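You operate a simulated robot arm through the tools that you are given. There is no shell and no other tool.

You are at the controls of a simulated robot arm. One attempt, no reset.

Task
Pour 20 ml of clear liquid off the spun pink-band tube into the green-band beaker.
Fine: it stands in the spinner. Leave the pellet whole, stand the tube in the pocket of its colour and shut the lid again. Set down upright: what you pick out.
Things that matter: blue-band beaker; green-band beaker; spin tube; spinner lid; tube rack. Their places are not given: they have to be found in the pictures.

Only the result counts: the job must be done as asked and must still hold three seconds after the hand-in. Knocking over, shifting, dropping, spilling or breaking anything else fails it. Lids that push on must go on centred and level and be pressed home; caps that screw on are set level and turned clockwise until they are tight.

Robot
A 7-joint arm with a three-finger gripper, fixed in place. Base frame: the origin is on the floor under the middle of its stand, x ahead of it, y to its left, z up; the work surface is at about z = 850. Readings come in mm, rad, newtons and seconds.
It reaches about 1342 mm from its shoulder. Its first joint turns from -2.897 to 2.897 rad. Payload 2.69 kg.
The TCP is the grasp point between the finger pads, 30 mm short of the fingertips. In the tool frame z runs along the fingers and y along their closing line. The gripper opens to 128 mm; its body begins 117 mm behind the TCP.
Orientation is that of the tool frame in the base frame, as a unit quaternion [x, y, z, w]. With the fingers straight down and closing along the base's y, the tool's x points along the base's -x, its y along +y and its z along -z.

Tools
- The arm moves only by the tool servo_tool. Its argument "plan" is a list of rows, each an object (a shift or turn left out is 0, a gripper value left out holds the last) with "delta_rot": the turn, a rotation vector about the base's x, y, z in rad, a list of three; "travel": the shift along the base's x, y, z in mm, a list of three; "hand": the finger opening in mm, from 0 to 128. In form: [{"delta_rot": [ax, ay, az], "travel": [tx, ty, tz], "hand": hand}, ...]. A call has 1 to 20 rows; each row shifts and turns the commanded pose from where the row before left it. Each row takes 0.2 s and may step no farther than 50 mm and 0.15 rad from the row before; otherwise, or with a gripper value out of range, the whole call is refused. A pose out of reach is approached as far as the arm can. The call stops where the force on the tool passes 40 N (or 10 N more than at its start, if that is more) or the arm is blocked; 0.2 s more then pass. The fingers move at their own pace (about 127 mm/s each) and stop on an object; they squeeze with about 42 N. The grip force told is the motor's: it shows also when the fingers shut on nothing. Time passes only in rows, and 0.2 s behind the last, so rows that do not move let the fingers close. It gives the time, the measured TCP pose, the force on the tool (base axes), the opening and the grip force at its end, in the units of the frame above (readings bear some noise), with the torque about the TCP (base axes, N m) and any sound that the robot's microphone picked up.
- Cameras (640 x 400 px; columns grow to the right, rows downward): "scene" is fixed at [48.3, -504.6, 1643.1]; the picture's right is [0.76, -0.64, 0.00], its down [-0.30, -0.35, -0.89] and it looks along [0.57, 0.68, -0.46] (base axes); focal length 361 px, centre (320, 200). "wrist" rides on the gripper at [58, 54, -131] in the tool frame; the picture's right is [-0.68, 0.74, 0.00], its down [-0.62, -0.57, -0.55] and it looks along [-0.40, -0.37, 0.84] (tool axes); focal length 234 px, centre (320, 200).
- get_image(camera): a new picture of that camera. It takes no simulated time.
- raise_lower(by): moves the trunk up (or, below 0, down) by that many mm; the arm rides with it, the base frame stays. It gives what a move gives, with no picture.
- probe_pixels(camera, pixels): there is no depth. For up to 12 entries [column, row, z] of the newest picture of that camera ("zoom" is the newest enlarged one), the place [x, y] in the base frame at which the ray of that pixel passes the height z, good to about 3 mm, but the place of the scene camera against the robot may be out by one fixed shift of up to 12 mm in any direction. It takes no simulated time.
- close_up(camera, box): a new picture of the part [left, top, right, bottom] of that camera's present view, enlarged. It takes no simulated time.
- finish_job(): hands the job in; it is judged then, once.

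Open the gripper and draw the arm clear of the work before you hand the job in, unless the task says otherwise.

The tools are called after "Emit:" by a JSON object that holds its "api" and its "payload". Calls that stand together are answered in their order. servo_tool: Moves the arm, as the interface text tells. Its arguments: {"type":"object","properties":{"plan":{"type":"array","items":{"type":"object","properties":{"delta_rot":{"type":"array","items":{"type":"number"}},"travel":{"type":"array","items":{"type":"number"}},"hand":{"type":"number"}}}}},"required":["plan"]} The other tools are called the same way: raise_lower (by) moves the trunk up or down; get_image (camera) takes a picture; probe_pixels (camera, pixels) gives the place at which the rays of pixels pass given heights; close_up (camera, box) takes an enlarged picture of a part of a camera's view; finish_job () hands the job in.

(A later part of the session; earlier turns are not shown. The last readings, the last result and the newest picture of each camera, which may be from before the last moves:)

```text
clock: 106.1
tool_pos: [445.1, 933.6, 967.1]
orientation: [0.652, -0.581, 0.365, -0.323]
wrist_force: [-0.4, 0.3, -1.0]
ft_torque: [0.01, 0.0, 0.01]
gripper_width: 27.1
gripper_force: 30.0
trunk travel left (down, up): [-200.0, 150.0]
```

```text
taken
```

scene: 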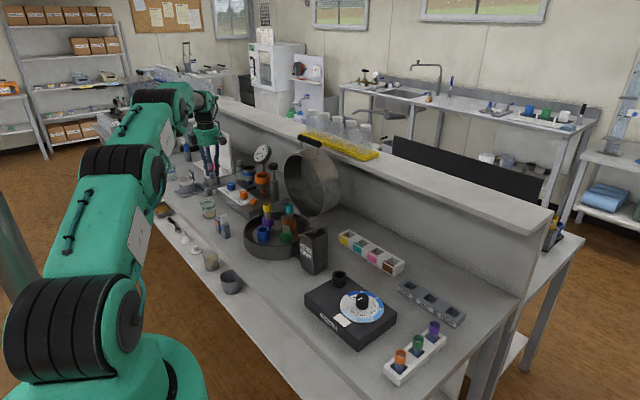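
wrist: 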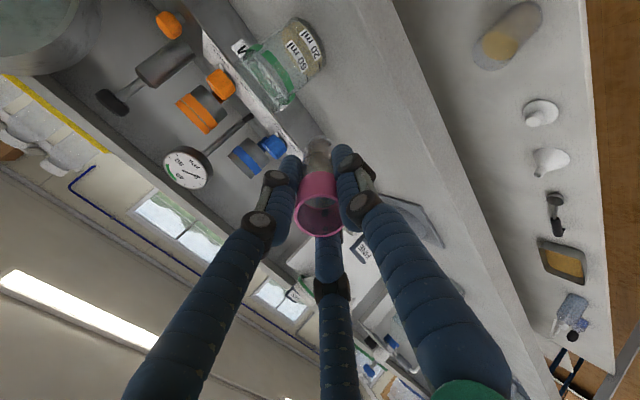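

The beaker is visible nearly from the side at wrist (285,62), with "20 ml" and "60 ml" facing the camera. I zoom in.

Emit:
{"api": "close_up", "payload": {"camera": "wrist", "box": [245, 15, 335, 105]}}

Emit:
{"api": "close_up", "payload": {"camera": "wrist", "box": [280, 15, 330, 75]}}

Emit:
{"api": "close_up", "payload": {"camera": "wrist", "box": [290, 20, 330, 45]}}

```text
4.44 times, centred on (290, 60) of wrist
```

zoom: 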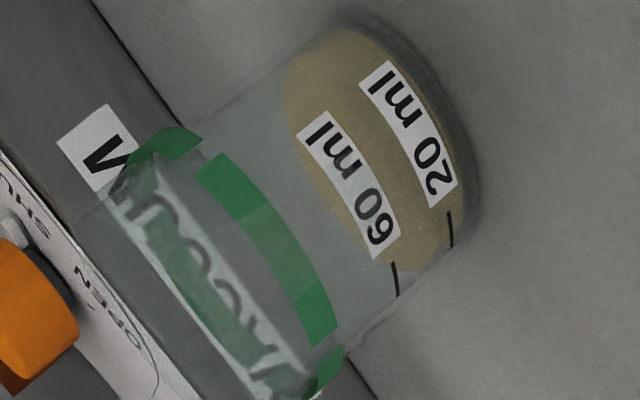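

```text
6.67 times, centred on (305, 45) of wrist
```

zoom: 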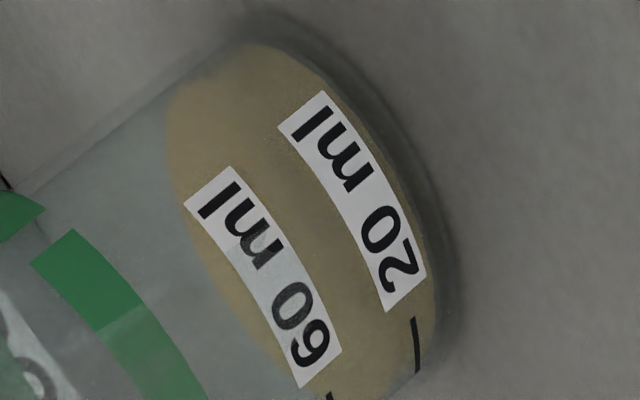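

```text
16.00 times, centred on (310, 32) of wrist
```

zoom: 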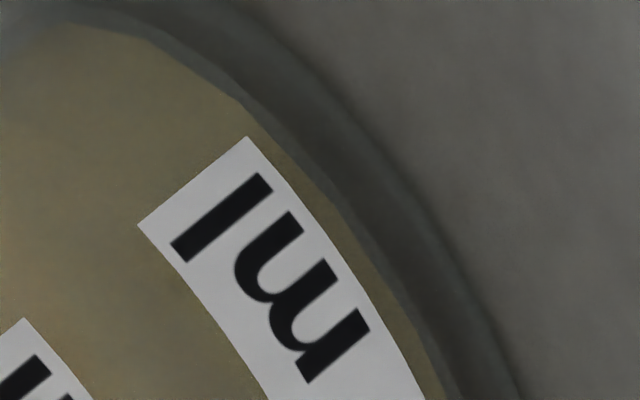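

Elevation here is ~27°, so wall thickness blurs the reading. I flatten the view: tilt to ~70° (well below the ~80° pour tilt), back off slightly and lower the camera.

Emit:
{"api": "servo_tool", "payload": {"plan": [{"delta_rot": [0, -0.03, 0], "travel": [-5, 8, 0]}, {"delta_rot": [0, -0.04, 0], "travel": [-6, 10, 0]}, {"delta_rot": [0, -0.04, 0], "travel": [-6, 10, -4]}, {"delta_rot": [0, -0.04, 0], "travel": [-6, 10, -8]}, {"delta_rot": [0, -0.04, 0], "travel": [-2, 7, -10]}, {"travel": [0, 0, -10]}, {"travel": [0, 0, -10]}, {"travel": [0, 0, -10]}, {"travel": [0, 0, -5]}, {}]}}

Emit:
{"api": "get_image", "payload": {"camera": "wrist"}}

```text
clock: 108.3
tool_pos: [422.8, 976.5, 910.8]
orientation: [0.614, -0.549, 0.425, -0.376]
wrist_force: [0.2, 0.0, -1.5]
ft_torque: [0.0, -0.03, -0.02]
gripper_width: 27.3
gripper_force: 30.2
trunk travel left (down, up): [-200.0, 150.0]
```

```text
taken
```

wrist: 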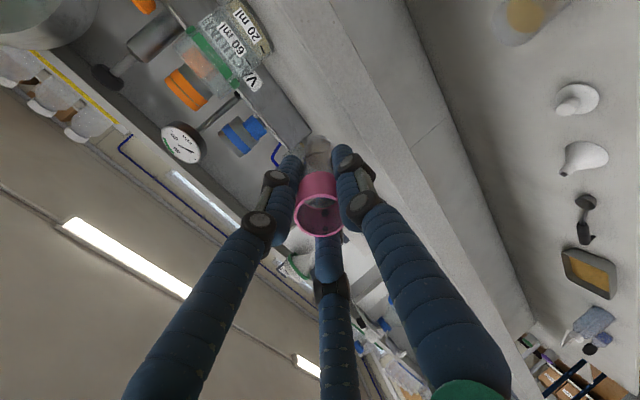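

The view is flatter now; the beaker is at wrist (230,50). I zoom in on the marks and level.

Emit:
{"api": "close_up", "payload": {"camera": "wrist", "box": [190, 0, 285, 95]}}

Emit:
{"api": "close_up", "payload": {"camera": "wrist", "box": [215, 5, 280, 70]}}

Emit:
{"api": "close_up", "payload": {"camera": "wrist", "box": [225, 30, 275, 75]}}

```text
4.21 times, centred on (238, 48) of wrist
```

zoom: 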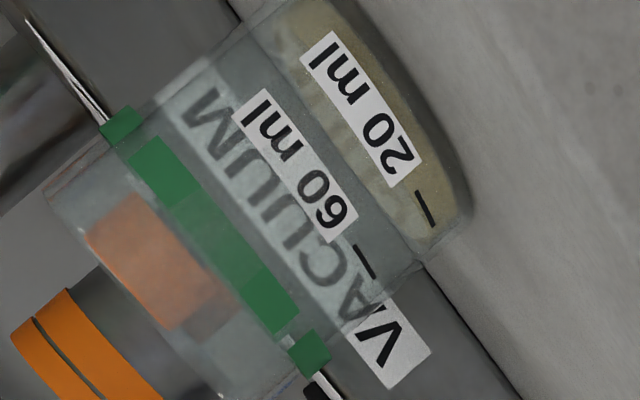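

```text
6.15 times, centred on (248, 38) of wrist
```

zoom: 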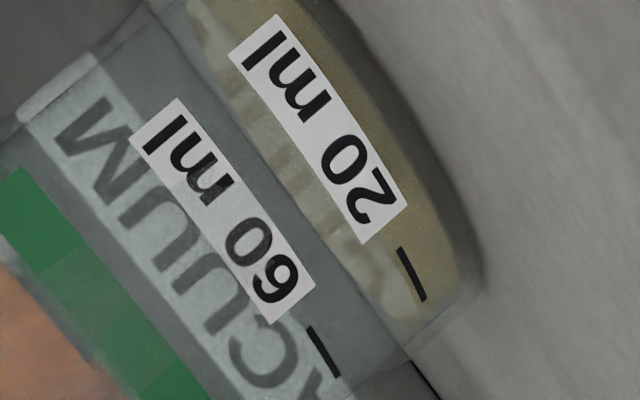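

```text
8.89 times, centred on (250, 52) of wrist
```

zoom: 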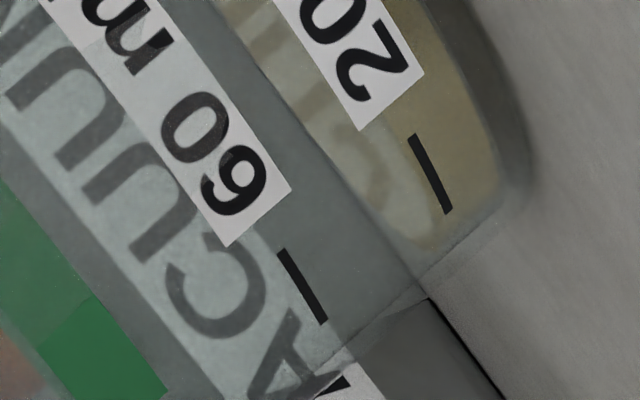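

Now the surface and the side of the liquid can be told apart near the 20 ml tick. I zoom to 16× at the tick.

Emit:
{"api": "close_up", "payload": {"camera": "wrist", "box": [250, 45, 280, 70]}}

Emit:
{"api": "close_up", "payload": {"camera": "wrist", "box": [230, 5, 260, 30]}}

Emit:
{"api": "close_up", "payload": {"camera": "wrist", "box": [238, 25, 268, 50]}}

```text
16.00 times, centred on (265, 58) of wrist
```

zoom: 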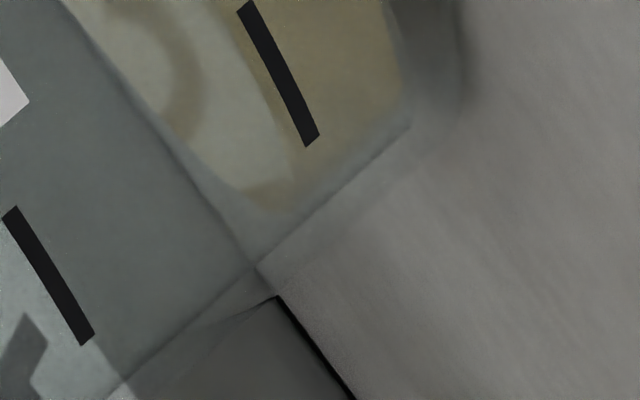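

```text
16.00 times, centred on (245, 18) of wrist
```

zoom: 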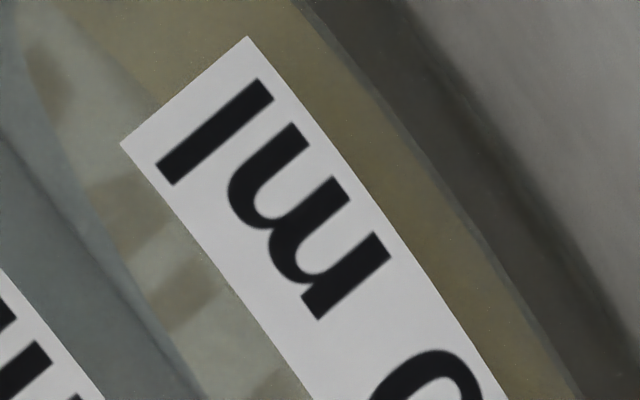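

```text
16.00 times, centred on (253, 38) of wrist
```

zoom: 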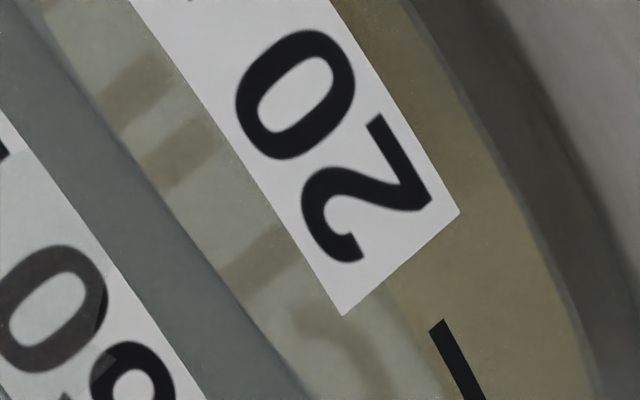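

I need a precise spot: I zoom 16× centred between the label's middle and the far edge of the surface.

Emit:
{"api": "close_up", "payload": {"camera": "wrist", "box": [226, 16, 256, 44]}}

Emit:
{"api": "close_up", "payload": {"camera": "wrist", "box": [232, 20, 272, 60]}}

```text
14.29 times, centred on (241, 30) of wrist
```

zoom: 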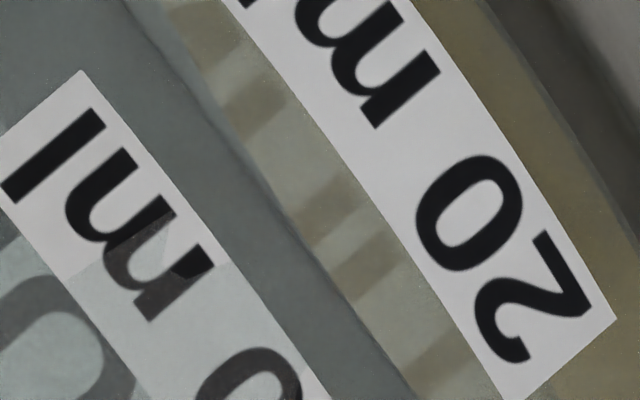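

```text
10.00 times, centred on (252, 40) of wrist
```

zoom: 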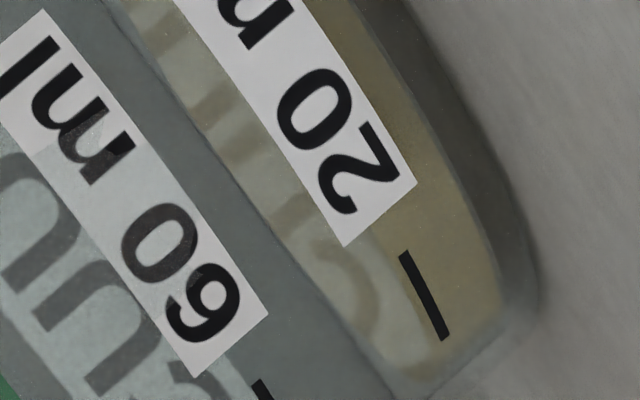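

To calibrate the camera height relative to the marks, I zoom on the green band, where near and far band edges at the same height can be compared.

Emit:
{"api": "close_up", "payload": {"camera": "wrist", "box": [190, 20, 240, 80]}}

Emit:
{"api": "close_up", "payload": {"camera": "wrist", "box": [185, 15, 225, 45]}}

Emit:
{"api": "close_up", "payload": {"camera": "wrist", "box": [210, 50, 250, 90]}}

```text
6.67 times, centred on (215, 50) of wrist
```

zoom: 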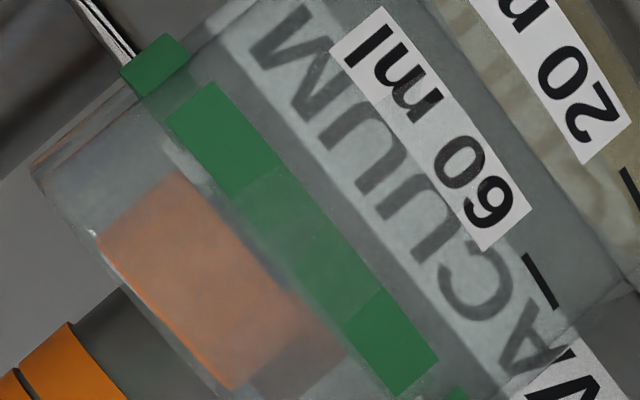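

```text
13.33 times, centred on (205, 30) of wrist
```

zoom: 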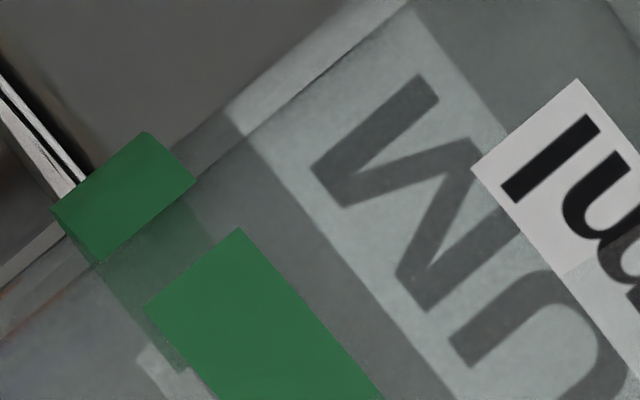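

```text
10.00 times, centred on (230, 70) of wrist
```

zoom: 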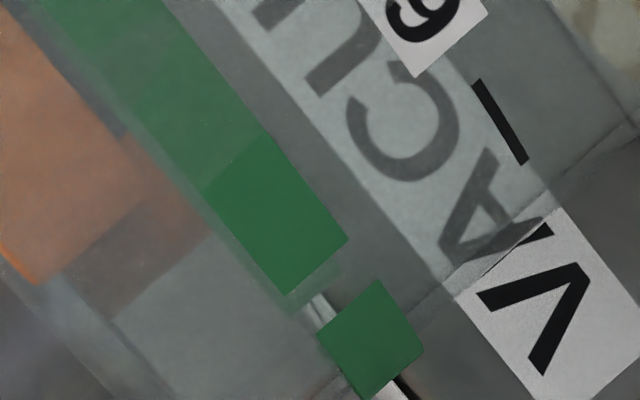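

The level reads slightly above the 20 ml tick (about 1–1.4 mm, i.e. ~22 ml); no more pouring. I raise out of this pose the way I came and stand the tube upright.

Emit:
{"api": "servo_tool", "payload": {"plan": [{"travel": [0, 0, 6]}, {"travel": [0, 0, 12]}, {"travel": [0, 0, 14]}, {"delta_rot": [0, 0.05, 0], "travel": [5, -8, 12]}, {"delta_rot": [0, 0.05, 0], "travel": [6, -10, 10]}, {"delta_rot": [0, 0.06, 0], "travel": [6, -10, 8]}, {"delta_rot": [0, 0.07, 0], "travel": [6, -10, 8]}, {"delta_rot": [0, 0.07, 0], "travel": [6, -4, 8]}, {"delta_rot": [0, 0.07, 0], "travel": [6, 0, 8]}, {"delta_rot": [0, 0.07, 0], "travel": [6, 0, 8]}, {"delta_rot": [0, 0.07, 0], "travel": [6, 0, 8]}, {"delta_rot": [0, 0.07, 0], "travel": [6, 0, 8]}, {"delta_rot": [0, 0.07, 0], "travel": [6, 0, 8]}, {"delta_rot": [0, 0.07, 0], "travel": [6, 0, 8]}, {"delta_rot": [0, 0.07, 0], "travel": [6, 0, 8]}, {"delta_rot": [0, 0.07, 0], "travel": [6, 0, 6]}, {"delta_rot": [0, 0.07, 0], "travel": [6, 0, 4]}, {"delta_rot": [0, 0.07, 0], "travel": [6, 0, 2]}, {"delta_rot": [0, 0.07, 0], "travel": [6, 0, 0]}, {}]}}

Emit:
{"api": "get_image", "payload": {"camera": "scene"}}

```text
clock: 112.5
tool_pos: [515.9, 936.4, 1056.1]
orientation: [0.745, -0.663, 0.051, -0.043]
wrist_force: [0.1, 0.3, -0.9]
ft_torque: [0.03, 0.08, 0.03]
gripper_width: 27.6
gripper_force: 30.1
trunk travel left (down, up): [-200.0, 150.0]
```

```text
taken
```

scene: 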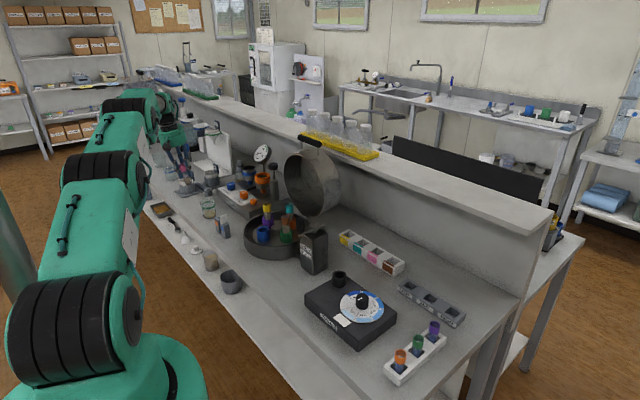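

I remove the remaining 7.6° of tilt, then look at the tube's level against its line and the pellet.

Emit:
{"api": "servo_tool", "payload": {"plan": [{"delta_rot": [0, 0.05, 0]}, {"delta_rot": [0, 0.05, 0]}, {"delta_rot": [0, 0.0335, 0]}, {}, {}]}}

Emit:
{"api": "get_image", "payload": {"camera": "scene"}}

Emit:
{"api": "close_up", "payload": {"camera": "scene", "box": [165, 140, 205, 180]}}

```text
clock: 113.7
tool_pos: [515.9, 936.0, 1056.0]
orientation: [0.747, -0.665, 0.002, 0.001]
wrist_force: [-0.5, 0.2, -1.3]
ft_torque: [-0.02, -0.01, 0.03]
gripper_width: 27.0
gripper_force: 29.7
trunk travel left (down, up): [-200.0, 150.0]
```

```text
taken
```

scene: 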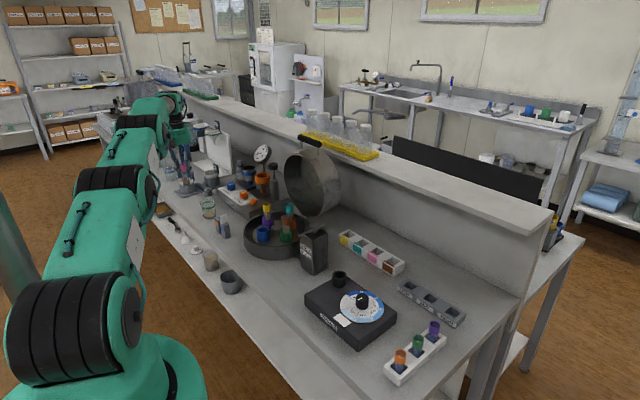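

```text
10.00 times, centred on (185, 160) of scene
```

zoom: 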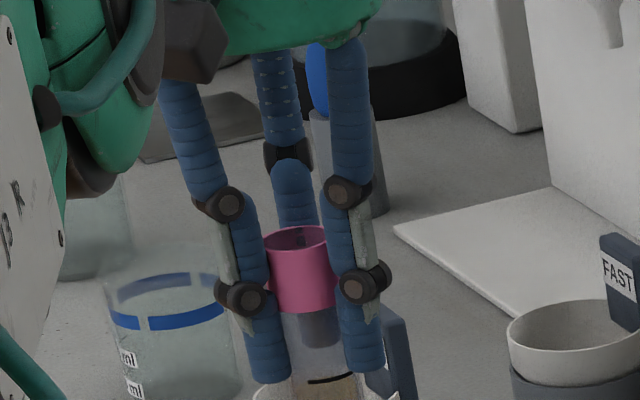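

I zoom on the tube's lower part.

Emit:
{"api": "close_up", "payload": {"camera": "scene", "box": [172, 166, 198, 190]}}

Emit:
{"api": "close_up", "payload": {"camera": "wrist", "box": [285, 130, 355, 240]}}

```text
16.00 times, centred on (185, 178) of scene
```

zoom: 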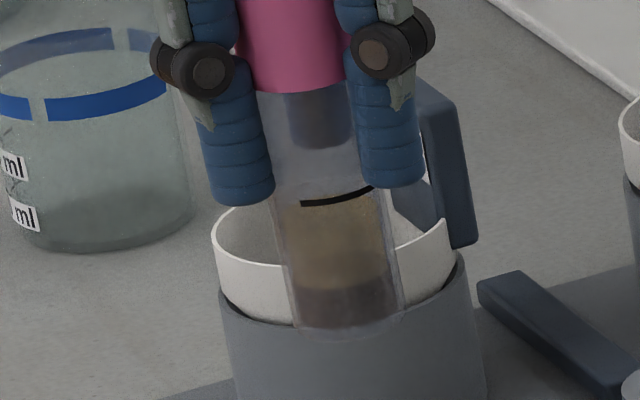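

```text
3.64 times, centred on (320, 185) of wrist
```

zoom: 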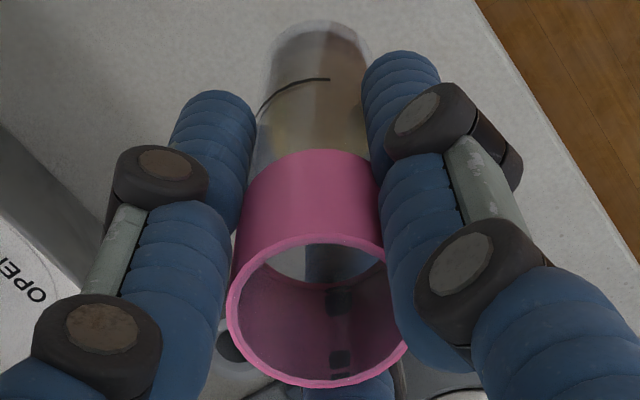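

Tube is upright, pellet visible as an intact dark layer with clear liquid above it. I carry it high along x≈600–620 past the spinner toward the rack.

Emit:
{"api": "servo_tool", "payload": {"plan": [{"travel": [4, -8, 8]}, {"travel": [8, -16, 10]}, {"travel": [12, -24, 10]}, {"travel": [12, -25, 10]}, {"travel": [12, -25, 10]}, {"travel": [12, -25, 6]}, {"travel": [12, -26, 0]}, {"travel": [10, -26, 0]}, {"travel": [5, -27, 0]}, {"travel": [4, -27, 0]}, {"travel": [2, -27, 0]}, {"travel": [2, -27, 0]}, {"travel": [2, -27, 0]}, {"travel": [2, -27, 0]}, {"travel": [2, -27, 0]}, {"travel": [2, -27, 0]}, {"travel": [2, -26, 0]}, {"travel": [0, -20, 0]}, {"travel": [0, -12, 0]}, {}]}}

Emit:
{"api": "get_image", "payload": {"camera": "scene"}}

```text
clock: 117.9
tool_pos: [619.5, 487.5, 1110.2]
orientation: [0.747, -0.665, 0.001, 0.0]
wrist_force: [0.4, 0.3, 0.7]
ft_torque: [-0.01, 0.01, 0.0]
gripper_width: 27.0
gripper_force: 30.2
trunk travel left (down, up): [-200.0, 150.0]
```

```text
taken
```

scene: 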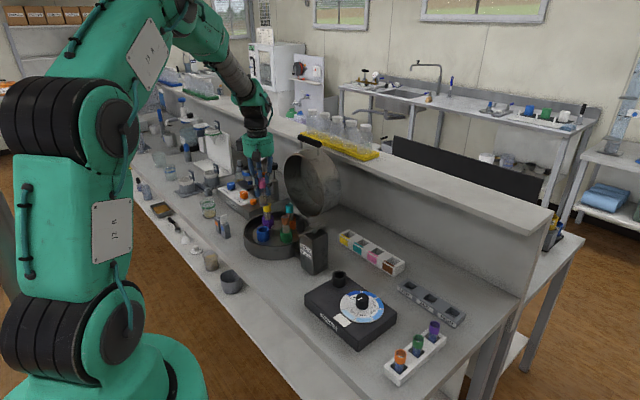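

Clear path. I continue toward the rack at (740,210,1110).

Emit:
{"api": "servo_tool", "payload": {"plan": [{"travel": [4, -10, 0]}, {"travel": [7, -18, 0]}, {"travel": [8, -25, 0]}, {"travel": [8, -25, 0]}, {"travel": [8, -25, 0]}, {"travel": [8, -25, 0]}, {"travel": [8, -25, 0]}, {"travel": [10, -25, 0]}, {"travel": [15, -25, 0]}, {"travel": [18, -22, 0]}, {"travel": [16, -18, 0]}, {"travel": [10, -14, 0]}, {"travel": [5, -8, 0]}, {}]}}

Emit:
{"api": "get_image", "payload": {"camera": "wrist"}}

```text
clock: 120.9
tool_pos: [745.1, 221.8, 1110.7]
orientation: [0.747, -0.665, 0.003, 0.001]
wrist_force: [0.0, -0.2, 0.0]
ft_torque: [0.02, 0.02, -0.01]
gripper_width: 27.4
gripper_force: 30.1
trunk travel left (down, up): [-200.0, 150.0]
```

```text
taken
```

wrist: 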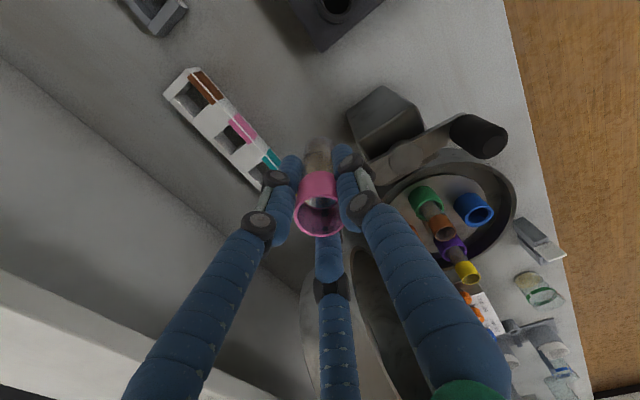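

The rack is visible at wrist (225,125): brown (205,90), pink (240,128), teal (268,160). I zoom in and probe the pink pocket.

Emit:
{"api": "close_up", "payload": {"camera": "wrist", "box": [155, 60, 295, 200]}}

Emit:
{"api": "close_up", "payload": {"camera": "scene", "box": [335, 220, 415, 285]}}

```text
2.86 times, centred on (225, 130) of wrist
```

zoom: 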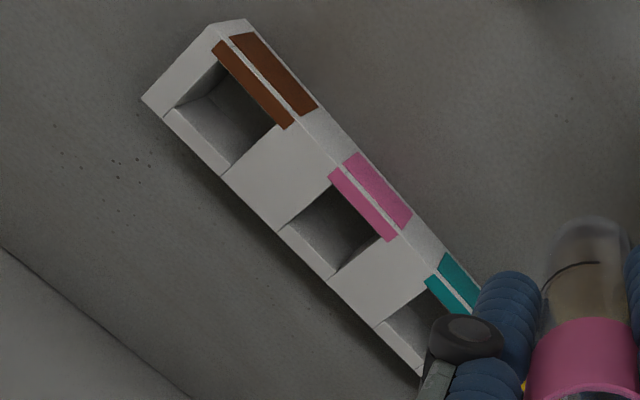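

```text
6.15 times, centred on (375, 252) of scene
```

zoom: 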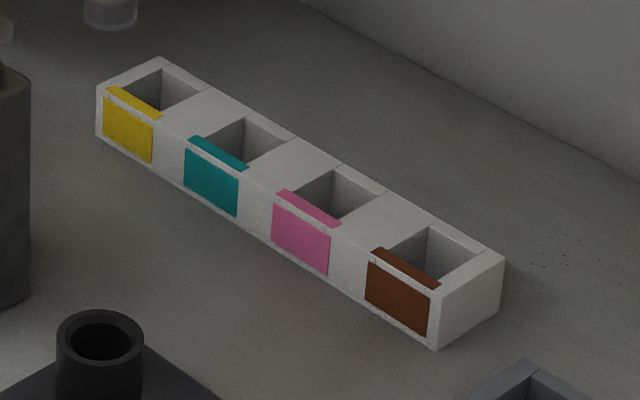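

I probe the pink pocket's corners and its neighbours at the rack-top height.

Emit:
{"api": "probe_pixels", "payload": {"camera": "zoom", "pixels": [[325, 210, 882]]}}

Emit:
{"api": "close_up", "payload": {"camera": "wrist", "box": [155, 60, 295, 200]}}

Emit:
{"api": "probe_pixels", "payload": {"camera": "zoom", "pixels": [[330, 182, 882], [392, 240, 882], [333, 278, 882], [280, 230, 882], [333, 231, 882], [222, 65, 882], [288, 125, 882], [222, 175, 882], [165, 112, 882], [145, 98, 882], [220, 28, 882]]}}

```text
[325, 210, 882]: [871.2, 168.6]
```

```text
2.86 times, centred on (225, 130) of wrist
```

zoom: 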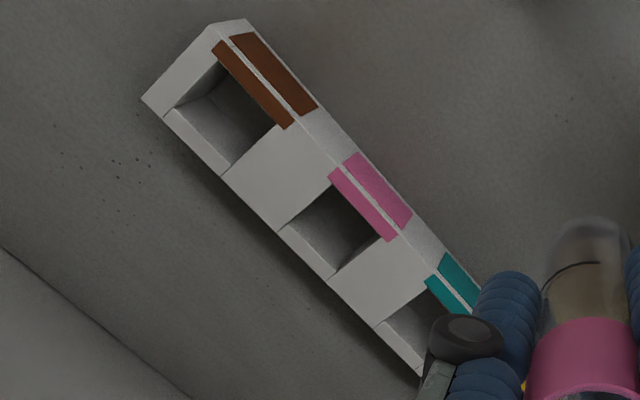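

```text
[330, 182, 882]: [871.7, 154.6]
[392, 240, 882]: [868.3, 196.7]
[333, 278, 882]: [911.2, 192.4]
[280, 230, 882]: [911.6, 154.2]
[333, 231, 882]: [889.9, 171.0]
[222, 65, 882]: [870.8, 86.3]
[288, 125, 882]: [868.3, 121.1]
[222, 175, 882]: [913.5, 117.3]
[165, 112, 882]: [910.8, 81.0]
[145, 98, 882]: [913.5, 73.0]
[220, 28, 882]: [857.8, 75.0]
```

I cross-check with the scene camera and look at the rack from the present view again at higher zoom.

Emit:
{"api": "close_up", "payload": {"camera": "scene", "box": [362, 238, 394, 266]}}

Emit:
{"api": "close_up", "payload": {"camera": "wrist", "box": [205, 105, 265, 165]}}

```text
14.29 times, centred on (378, 252) of scene
```

zoom: 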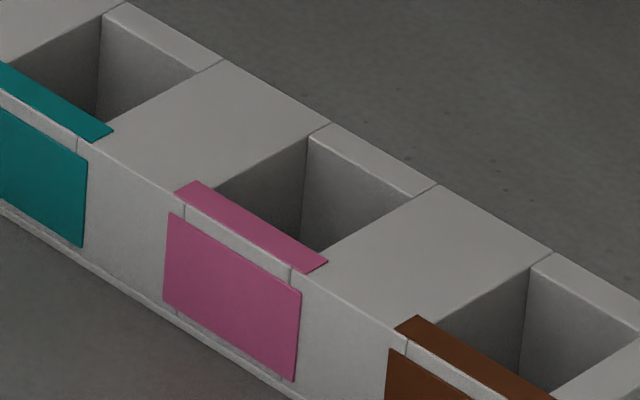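

```text
6.67 times, centred on (235, 135) of wrist
```

zoom: 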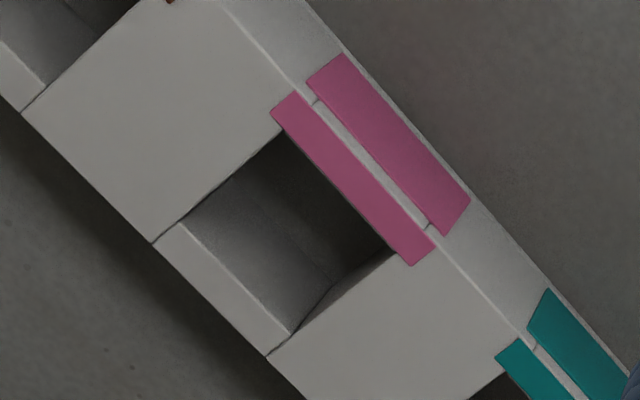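

The far-wall top strip and opening are now clear. I probe the opening's corners exactly.

Emit:
{"api": "probe_pixels", "payload": {"camera": "zoom", "pixels": [[283, 130, 882], [395, 250, 882], [292, 333, 882], [183, 220, 882], [288, 233, 882], [155, 240, 882], [268, 352, 882], [305, 100, 882], [430, 232, 882]]}}

Emit:
{"api": "close_up", "payload": {"camera": "scene", "box": [362, 238, 394, 266]}}

Emit:
{"api": "probe_pixels", "payload": {"camera": "zoom", "pixels": [[215, 190, 882], [307, 140, 882], [412, 200, 882], [325, 252, 882], [313, 195, 882]]}}

```text
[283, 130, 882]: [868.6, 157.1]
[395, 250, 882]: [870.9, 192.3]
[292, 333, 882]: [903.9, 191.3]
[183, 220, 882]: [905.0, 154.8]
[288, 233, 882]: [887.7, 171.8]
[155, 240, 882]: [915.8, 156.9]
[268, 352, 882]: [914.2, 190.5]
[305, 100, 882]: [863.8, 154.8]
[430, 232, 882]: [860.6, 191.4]
```

```text
14.29 times, centred on (378, 252) of scene
```

zoom: 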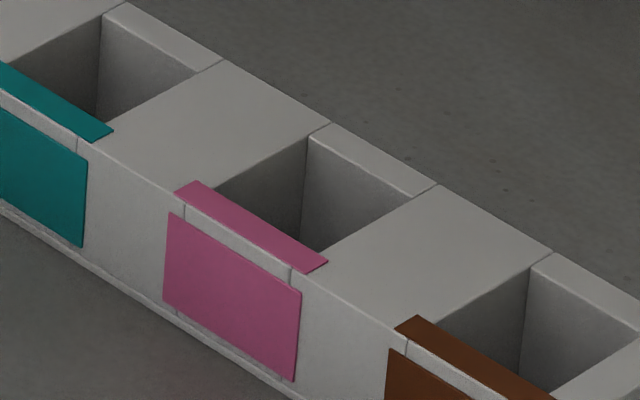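

```text
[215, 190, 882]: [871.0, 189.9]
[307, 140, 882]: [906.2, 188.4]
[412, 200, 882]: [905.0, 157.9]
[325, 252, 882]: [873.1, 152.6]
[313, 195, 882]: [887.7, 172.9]
```

Both cameras agree: pink pocket centre ≈ (887.5,173), opening 35×35 mm, rack top ≈882. I move above it.

Emit:
{"api": "servo_tool", "payload": {"plan": [{"travel": [8, -3, 0]}, {"travel": [16, -6, 0]}, {"travel": [22, -8, 0]}, {"travel": [24, -8, 0]}, {"travel": [24, -8, 0]}, {"travel": [22, -7, 0]}, {"travel": [16, -6, 0]}, {"travel": [10.4, -2.8, 0]}, {}]}}

Emit:
{"api": "get_image", "payload": {"camera": "wrist"}}

Emit:
{"api": "get_image", "payload": {"camera": "scene"}}

```text
clock: 122.9
tool_pos: [887.4, 172.3, 1111.1]
orientation: [0.747, -0.665, 0.002, 0.001]
wrist_force: [0.2, -0.1, -0.7]
ft_torque: [-0.03, 0.0, 0.0]
gripper_width: 27.2
gripper_force: 30.3
trunk travel left (down, up): [-200.0, 150.0]
```

```text
taken
```

wrist: 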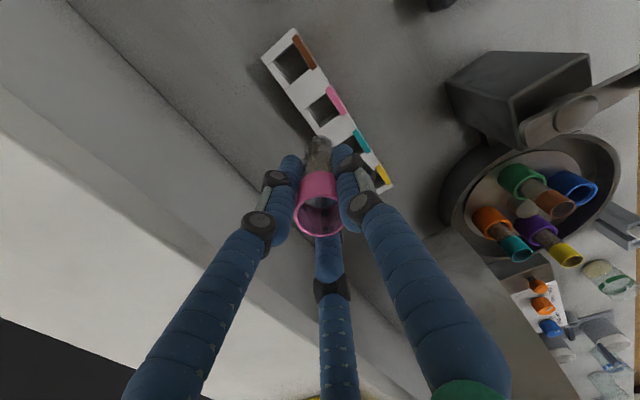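

```text
taken
```

scene: 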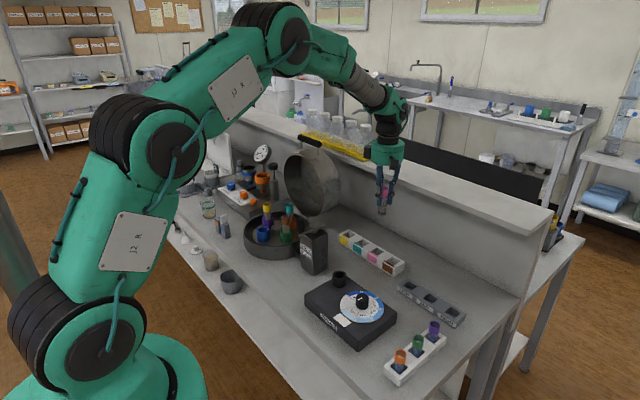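

I check the pocket against the tool axis (predicted to hit rack-top height at wrist ≈(320,111)).

Emit:
{"api": "close_up", "payload": {"camera": "wrist", "box": [280, 70, 370, 150]}}

Emit:
{"api": "probe_pixels", "payload": {"camera": "zoom", "pixels": [[320, 200, 882]]}}

```text
5.00 times, centred on (325, 110) of wrist
```

zoom: 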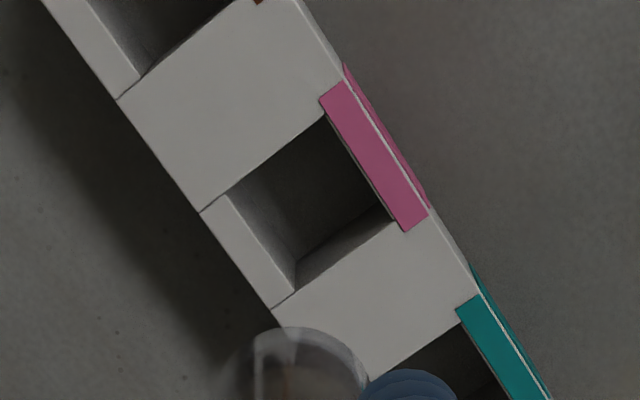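

```text
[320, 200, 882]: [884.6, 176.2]
```

I probe the four opening corners in this view to refine the centre.

Emit:
{"api": "probe_pixels", "payload": {"camera": "zoom", "pixels": [[325, 113, 882], [393, 218, 882], [297, 288, 882], [228, 192, 882], [311, 203, 882], [311, 203, 882], [311, 203, 882]]}}

```text
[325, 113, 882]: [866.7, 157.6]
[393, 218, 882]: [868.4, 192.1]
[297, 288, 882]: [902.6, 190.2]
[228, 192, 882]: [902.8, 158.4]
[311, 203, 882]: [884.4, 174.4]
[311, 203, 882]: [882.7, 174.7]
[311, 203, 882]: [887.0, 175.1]
```

Averaged pocket centre ≈ (886.5,173.8). I descend to z≈985 so the tube's bottom is ~25 mm above the rack, then check.

Emit:
{"api": "servo_tool", "payload": {"plan": [{"travel": [-0.9, 1.3, -8]}, {"travel": [0, 0, -16]}, {"travel": [0, 0, -22]}, {"travel": [0, 0, -24]}, {"travel": [0, 0, -22]}, {"travel": [0, 0, -18]}, {"travel": [0, 0, -11]}, {"travel": [0, 0, -5]}, {}]}}

Emit:
{"api": "close_up", "payload": {"camera": "wrist", "box": [270, 80, 370, 170]}}

Emit:
{"api": "close_up", "payload": {"camera": "scene", "box": [352, 210, 402, 265]}}

```text
clock: 124.9
tool_pos: [886.0, 175.2, 984.4]
orientation: [0.747, -0.664, 0.002, 0.001]
wrist_force: [0.4, -0.2, -0.3]
ft_torque: [0.01, 0.02, -0.02]
gripper_width: 27.1
gripper_force: 30.1
trunk travel left (down, up): [-200.0, 150.0]
```

```text
4.44 times, centred on (320, 125) of wrist
```

zoom: 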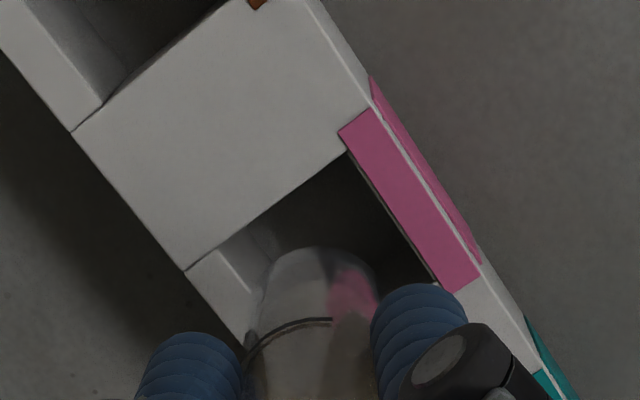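

```text
7.27 times, centred on (377, 238) of scene
```

zoom: 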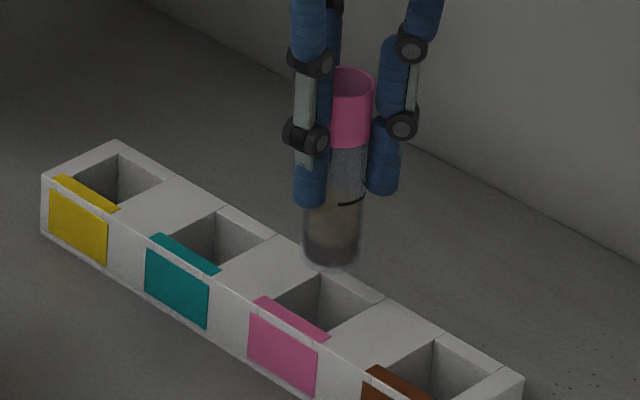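

Alignment looks right in both views (tube bottom straight above the pocket). I go down to z≈964, bottom just above the rack top, and check again.

Emit:
{"api": "servo_tool", "payload": {"plan": [{"travel": [0.3, -1, -8]}, {"travel": [0, 0, -8]}, {"travel": [0, 0, -4]}, {}]}}

Emit:
{"api": "close_up", "payload": {"camera": "wrist", "box": [270, 80, 370, 170]}}

Emit:
{"api": "close_up", "payload": {"camera": "scene", "box": [360, 228, 396, 262]}}

```text
clock: 125.9
tool_pos: [887.3, 174.6, 964.4]
orientation: [0.747, -0.665, 0.002, 0.0]
wrist_force: [0.2, -0.3, -0.6]
ft_torque: [-0.02, -0.02, 0.02]
gripper_width: 27.4
gripper_force: 29.7
trunk travel left (down, up): [-200.0, 150.0]
```

```text
4.44 times, centred on (320, 125) of wrist
```

zoom: 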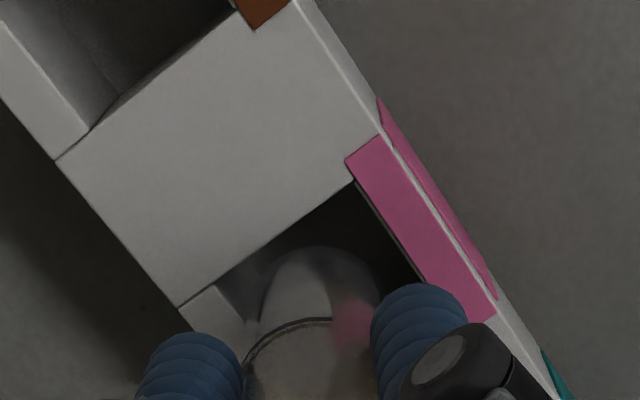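

```text
11.76 times, centred on (378, 245) of scene
```

zoom: 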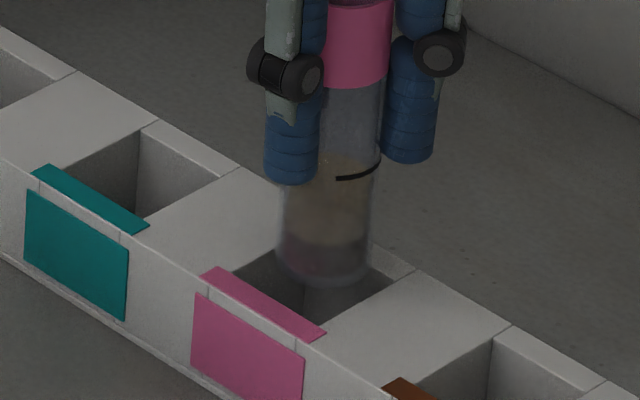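

Scene view shows the tube ~4 mm toward +x/−y of the pocket centre, wrist view ~2 mm in −y. I shift by (−1.8,+2.2) and re-check at 2 mm lower.

Emit:
{"api": "servo_tool", "payload": {"plan": [{"travel": [-1.8, 2.2, 0]}, {}, {}]}}

Emit:
{"api": "close_up", "payload": {"camera": "scene", "box": [362, 234, 394, 262]}}

Emit:
{"api": "close_up", "payload": {"camera": "wrist", "box": [280, 90, 360, 170]}}

```text
clock: 126.7
tool_pos: [885.6, 176.0, 964.7]
orientation: [0.747, -0.664, 0.002, 0.0]
wrist_force: [-0.4, 0.2, -0.5]
ft_torque: [0.03, -0.01, -0.01]
gripper_width: 27.2
gripper_force: 30.3
trunk travel left (down, up): [-200.0, 150.0]
```

```text
14.29 times, centred on (378, 248) of scene
```

zoom: 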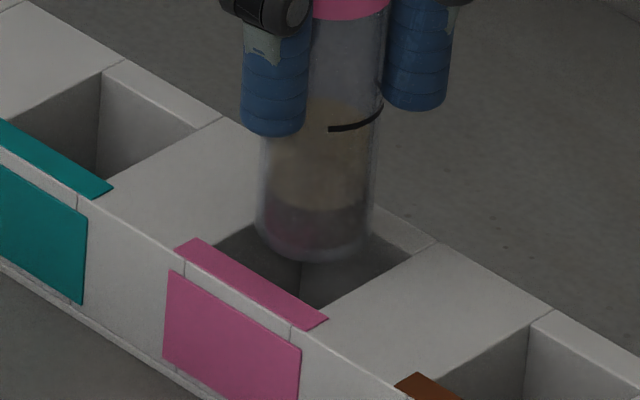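

```text
5.00 times, centred on (320, 130) of wrist
```

zoom: 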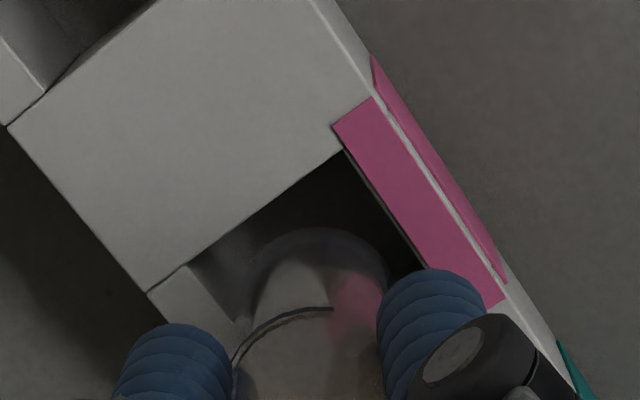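

Laterally aligned in the scene view now. I probe the two visible opening corners in the wrist view to confirm.

Emit:
{"api": "probe_pixels", "payload": {"camera": "zoom", "pixels": [[343, 152, 882], [343, 152, 882], [343, 152, 882], [190, 265, 882], [190, 265, 882], [190, 265, 882], [148, 291, 882], [8, 126, 882], [428, 268, 882]]}}

Emit:
{"api": "close_up", "payload": {"camera": "scene", "box": [362, 234, 394, 262]}}

Emit:
{"api": "probe_pixels", "payload": {"camera": "zoom", "pixels": [[215, 247, 882], [412, 257, 882], [325, 309, 882], [315, 252, 882], [316, 232, 888]]}}

```text
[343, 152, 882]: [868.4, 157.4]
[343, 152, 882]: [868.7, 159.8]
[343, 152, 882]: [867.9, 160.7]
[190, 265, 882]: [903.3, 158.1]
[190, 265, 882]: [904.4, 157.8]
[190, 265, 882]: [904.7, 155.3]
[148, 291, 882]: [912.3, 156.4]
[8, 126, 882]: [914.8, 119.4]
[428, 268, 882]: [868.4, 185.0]
```

```text
14.29 times, centred on (378, 248) of scene
```

zoom: 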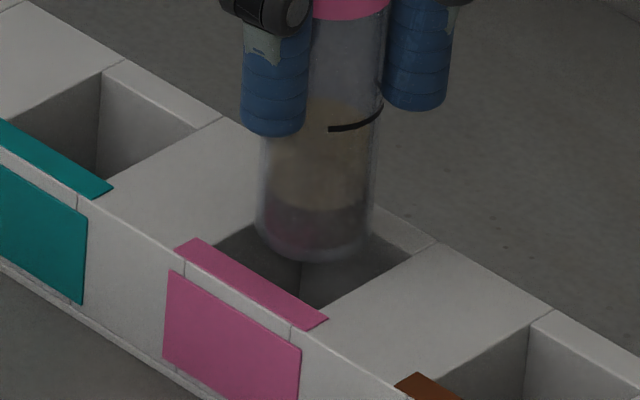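

```text
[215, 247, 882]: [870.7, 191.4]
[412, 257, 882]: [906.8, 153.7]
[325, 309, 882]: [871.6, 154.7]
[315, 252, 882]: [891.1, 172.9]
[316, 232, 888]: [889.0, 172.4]
```

Aligned within ~1 mm in both cameras. I lower the tube into the pocket in small steps.

Emit:
{"api": "servo_tool", "payload": {"plan": [{"travel": [0.5, -0.3, -4]}, {"travel": [0, 0, -5]}, {"travel": [0, 0, -5]}, {"travel": [0, 0, -4]}, {}]}}

Emit:
{"api": "close_up", "payload": {"camera": "scene", "box": [362, 234, 394, 262]}}

```text
clock: 127.9
tool_pos: [885.7, 174.4, 945.8]
orientation: [0.747, -0.664, 0.002, 0.001]
wrist_force: [-0.7, -0.9, -1.3]
ft_torque: [0.0, 0.0, -0.01]
gripper_width: 27.2
gripper_force: 30.2
trunk travel left (down, up): [-200.0, 150.0]
```

```text
14.29 times, centred on (378, 248) of scene
```

zoom: 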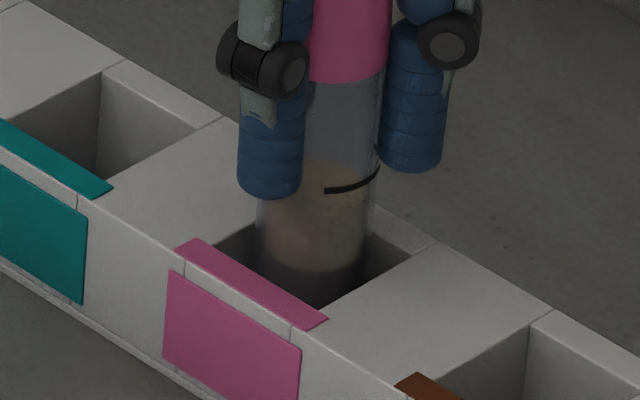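

It is entering the pocket freely. I continue down 9 mm in small steps, watching the force.

Emit:
{"api": "servo_tool", "payload": {"plan": [{"travel": [0, 0.8, -3]}, {"travel": [0, 0, -3]}, {"travel": [0, 0, -3]}, {}]}}

```text
clock: 128.9
tool_pos: [886.1, 174.7, 937.5]
orientation: [0.747, -0.665, 0.001, 0.0]
wrist_force: [-0.1, 0.5, -0.6]
ft_torque: [0.03, 0.0, 0.01]
gripper_width: 27.0
gripper_force: 29.9
trunk travel left (down, up): [-200.0, 150.0]
```

No contact yet. I go on in 2 mm steps.

Emit:
{"api": "servo_tool", "payload": {"plan": [{"travel": [0, 0, -2]}, {"travel": [0, 0, -2]}, {}]}}

Emit:
{"api": "servo_tool", "payload": {"plan": [{"travel": [0, 0, -2]}, {"travel": [0, 0, -1]}, {}]}}

Emit:
{"api": "close_up", "payload": {"camera": "scene", "box": [362, 234, 394, 262]}}

```text
clock: 129.7
tool_pos: [886.9, 175.9, 934.3]
orientation: [0.747, -0.665, 0.002, 0.0]
wrist_force: [0.1, 0.0, 0.1]
ft_torque: [0.01, 0.03, -0.05]
gripper_width: 27.3
gripper_force: 29.6
trunk travel left (down, up): [-200.0, 150.0]
```

```text
clock: 130.5
tool_pos: [886.2, 176.4, 931.3]
orientation: [0.747, -0.665, 0.002, -0.001]
wrist_force: [-0.2, 0.5, -0.5]
ft_torque: [0.03, 0.01, -0.01]
gripper_width: 27.2
gripper_force: 30.1
trunk travel left (down, up): [-200.0, 150.0]
```

```text
14.29 times, centred on (378, 248) of scene
```

zoom: 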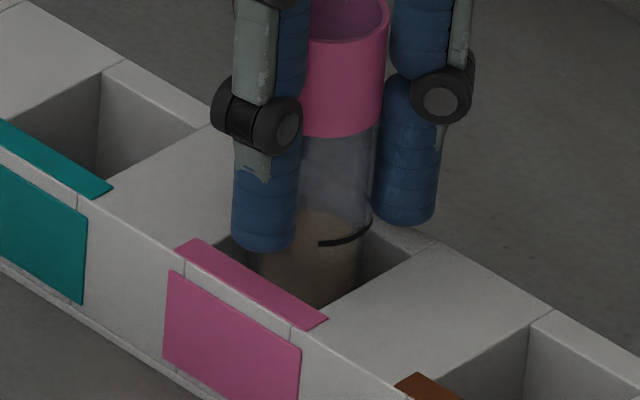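

Still free at z=931. I continue in 1 mm steps until the force shows contact.

Emit:
{"api": "servo_tool", "payload": {"plan": [{"travel": [0, -0.5, -1.5]}, {"travel": [0, 0, -1.5]}, {}]}}

Emit:
{"api": "servo_tool", "payload": {"plan": [{"travel": [0, 0, -1.5]}, {"travel": [0, 0, -1.5]}, {}]}}

Emit:
{"api": "servo_tool", "payload": {"plan": [{"travel": [0, 0, -1.5]}, {}]}}

```text
clock: 131.3
tool_pos: [885.5, 175.9, 926.7]
orientation: [0.747, -0.665, 0.002, 0.0]
wrist_force: [0.3, -0.3, 0.0]
ft_torque: [-0.02, 0.02, -0.03]
gripper_width: 27.4
gripper_force: 29.8
trunk travel left (down, up): [-200.0, 150.0]
```

```text
clock: 132.1
tool_pos: [886.6, 175.6, 926.7]
orientation: [0.747, -0.665, 0.002, 0.001]
wrist_force: [-1.9, -1.2, 9.7]
ft_torque: [-0.01, 0.2, 0.03]
gripper_width: 27.1
gripper_force: 29.9
trunk travel left (down, up): [-200.0, 150.0]
```

```text
clock: 132.7
tool_pos: [885.7, 176.6, 926.0]
orientation: [0.747, -0.665, 0.003, -0.001]
wrist_force: [-0.5, -1.7, 21.1]
ft_torque: [-0.07, 0.15, 0.01]
gripper_width: 27.3
gripper_force: 30.0
trunk travel left (down, up): [-200.0, 150.0]
```

Contact reached (21 N). I back off 2.5 mm to near zero load, then check before release.

Emit:
{"api": "servo_tool", "payload": {"plan": [{"travel": [0, -0.5, 1.5]}, {"travel": [0, 0, 0.9]}, {}, {}]}}

Emit:
{"api": "close_up", "payload": {"camera": "scene", "box": [358, 222, 398, 262]}}

Emit:
{"api": "close_up", "payload": {"camera": "wrist", "box": [270, 90, 370, 240]}}

```text
clock: 133.7
tool_pos: [884.6, 174.9, 925.9]
orientation: [0.747, -0.665, 0.003, 0.001]
wrist_force: [1.3, 2.4, 8.5]
ft_torque: [0.15, -0.03, -0.01]
gripper_width: 27.1
gripper_force: 30.1
trunk travel left (down, up): [-200.0, 150.0]
```

```text
10.00 times, centred on (378, 242) of scene
```

zoom: 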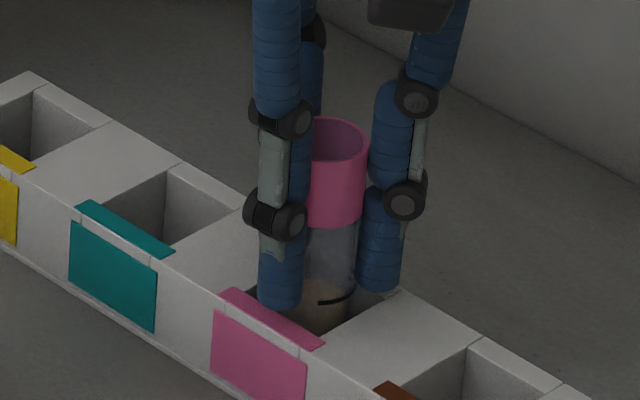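

```text
2.67 times, centred on (320, 165) of wrist
```

zoom: 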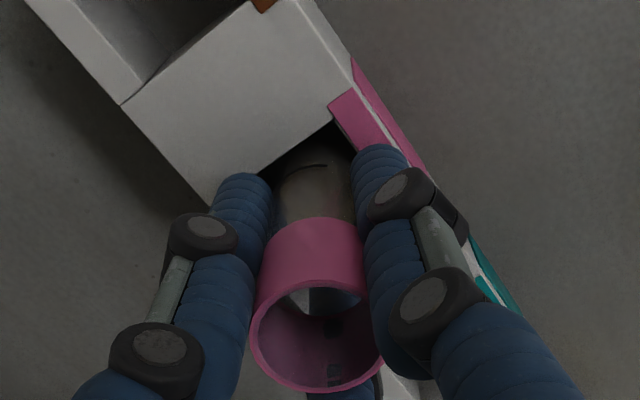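

Load is 8.5 N; I raise 0.8 mm more, then open the fingers in small steps.

Emit:
{"api": "servo_tool", "payload": {"plan": [{"travel": [0.8, 0.3, 0.8]}, {}, {"hand": 29}, {"hand": 32}, {"hand": 36}, {"hand": 44}, {"hand": 54}, {"hand": 64}, {}, {}]}}

Emit:
{"api": "close_up", "payload": {"camera": "scene", "box": [358, 222, 398, 262]}}

Emit:
{"api": "close_up", "payload": {"camera": "wrist", "box": [250, 80, 390, 240]}}

```text
clock: 135.9
tool_pos: [886.0, 176.9, 927.0]
orientation: [0.747, -0.665, 0.002, 0.001]
wrist_force: [0.8, -0.1, 0.8]
ft_torque: [0.01, -0.01, 0.02]
gripper_width: 63.9
gripper_force: 0.0
trunk travel left (down, up): [-200.0, 150.0]
```

```text
10.00 times, centred on (378, 242) of scene
```

zoom: 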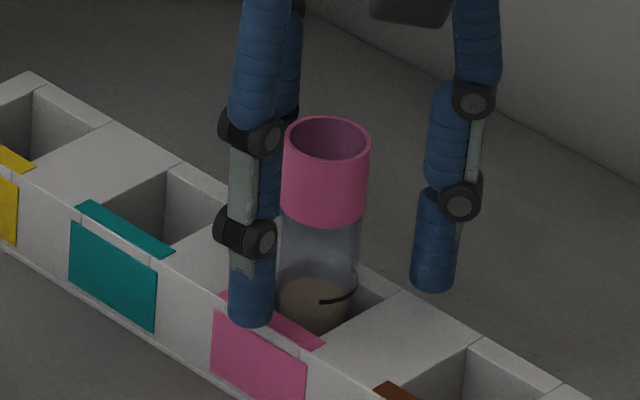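

```text
2.50 times, centred on (320, 160) of wrist
```

zoom: 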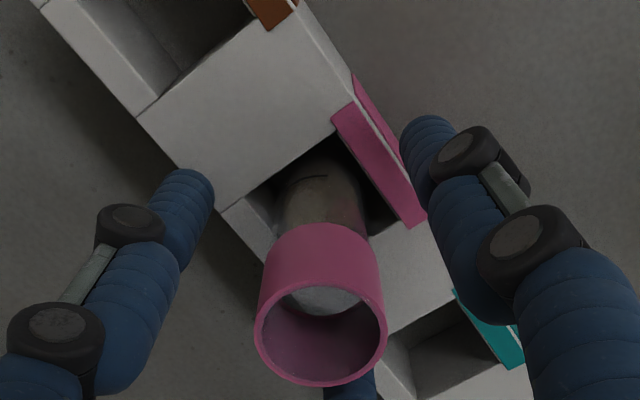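

The tube stands on its own in the pink pocket. I raise the hand straight up.

Emit:
{"api": "servo_tool", "payload": {"plan": [{"travel": [0, 0, 5]}, {"travel": [0, 0, 12]}, {"travel": [0, 0, 20]}, {"travel": [0, 0, 30]}, {"travel": [0, 0, 40]}, {"travel": [0, 0, 45]}, {"travel": [0, 0, 45]}, {}]}}

Emit:
{"api": "close_up", "payload": {"camera": "scene", "box": [358, 222, 398, 262]}}

Emit:
{"api": "get_image", "payload": {"camera": "scene"}}

```text
clock: 137.7
tool_pos: [887.0, 175.3, 1124.0]
orientation: [0.747, -0.664, 0.002, 0.0]
wrist_force: [0.2, -0.4, 0.6]
ft_torque: [-0.01, -0.01, -0.03]
gripper_width: 64.1
gripper_force: 0.1
trunk travel left (down, up): [-200.0, 150.0]
```

```text
10.00 times, centred on (378, 242) of scene
```

zoom: 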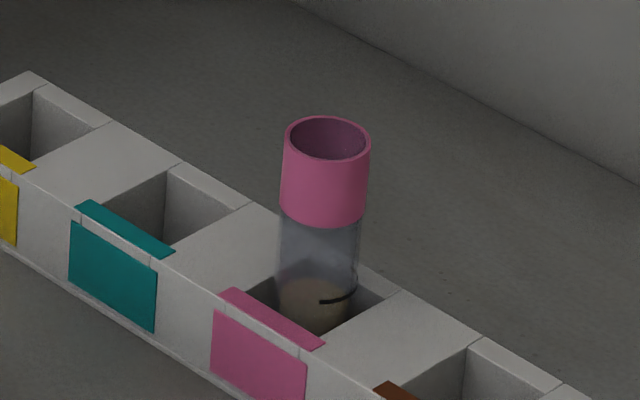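

```text
taken
```

scene: 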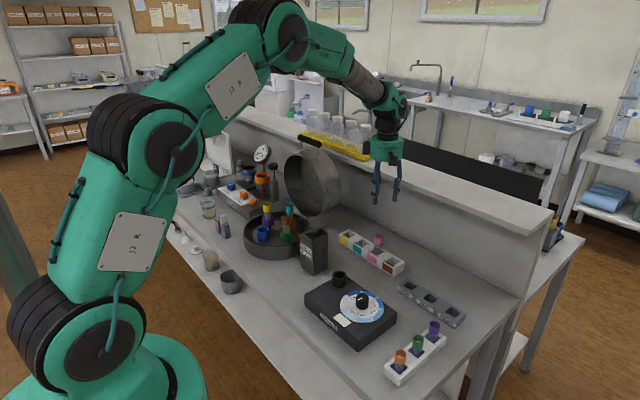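

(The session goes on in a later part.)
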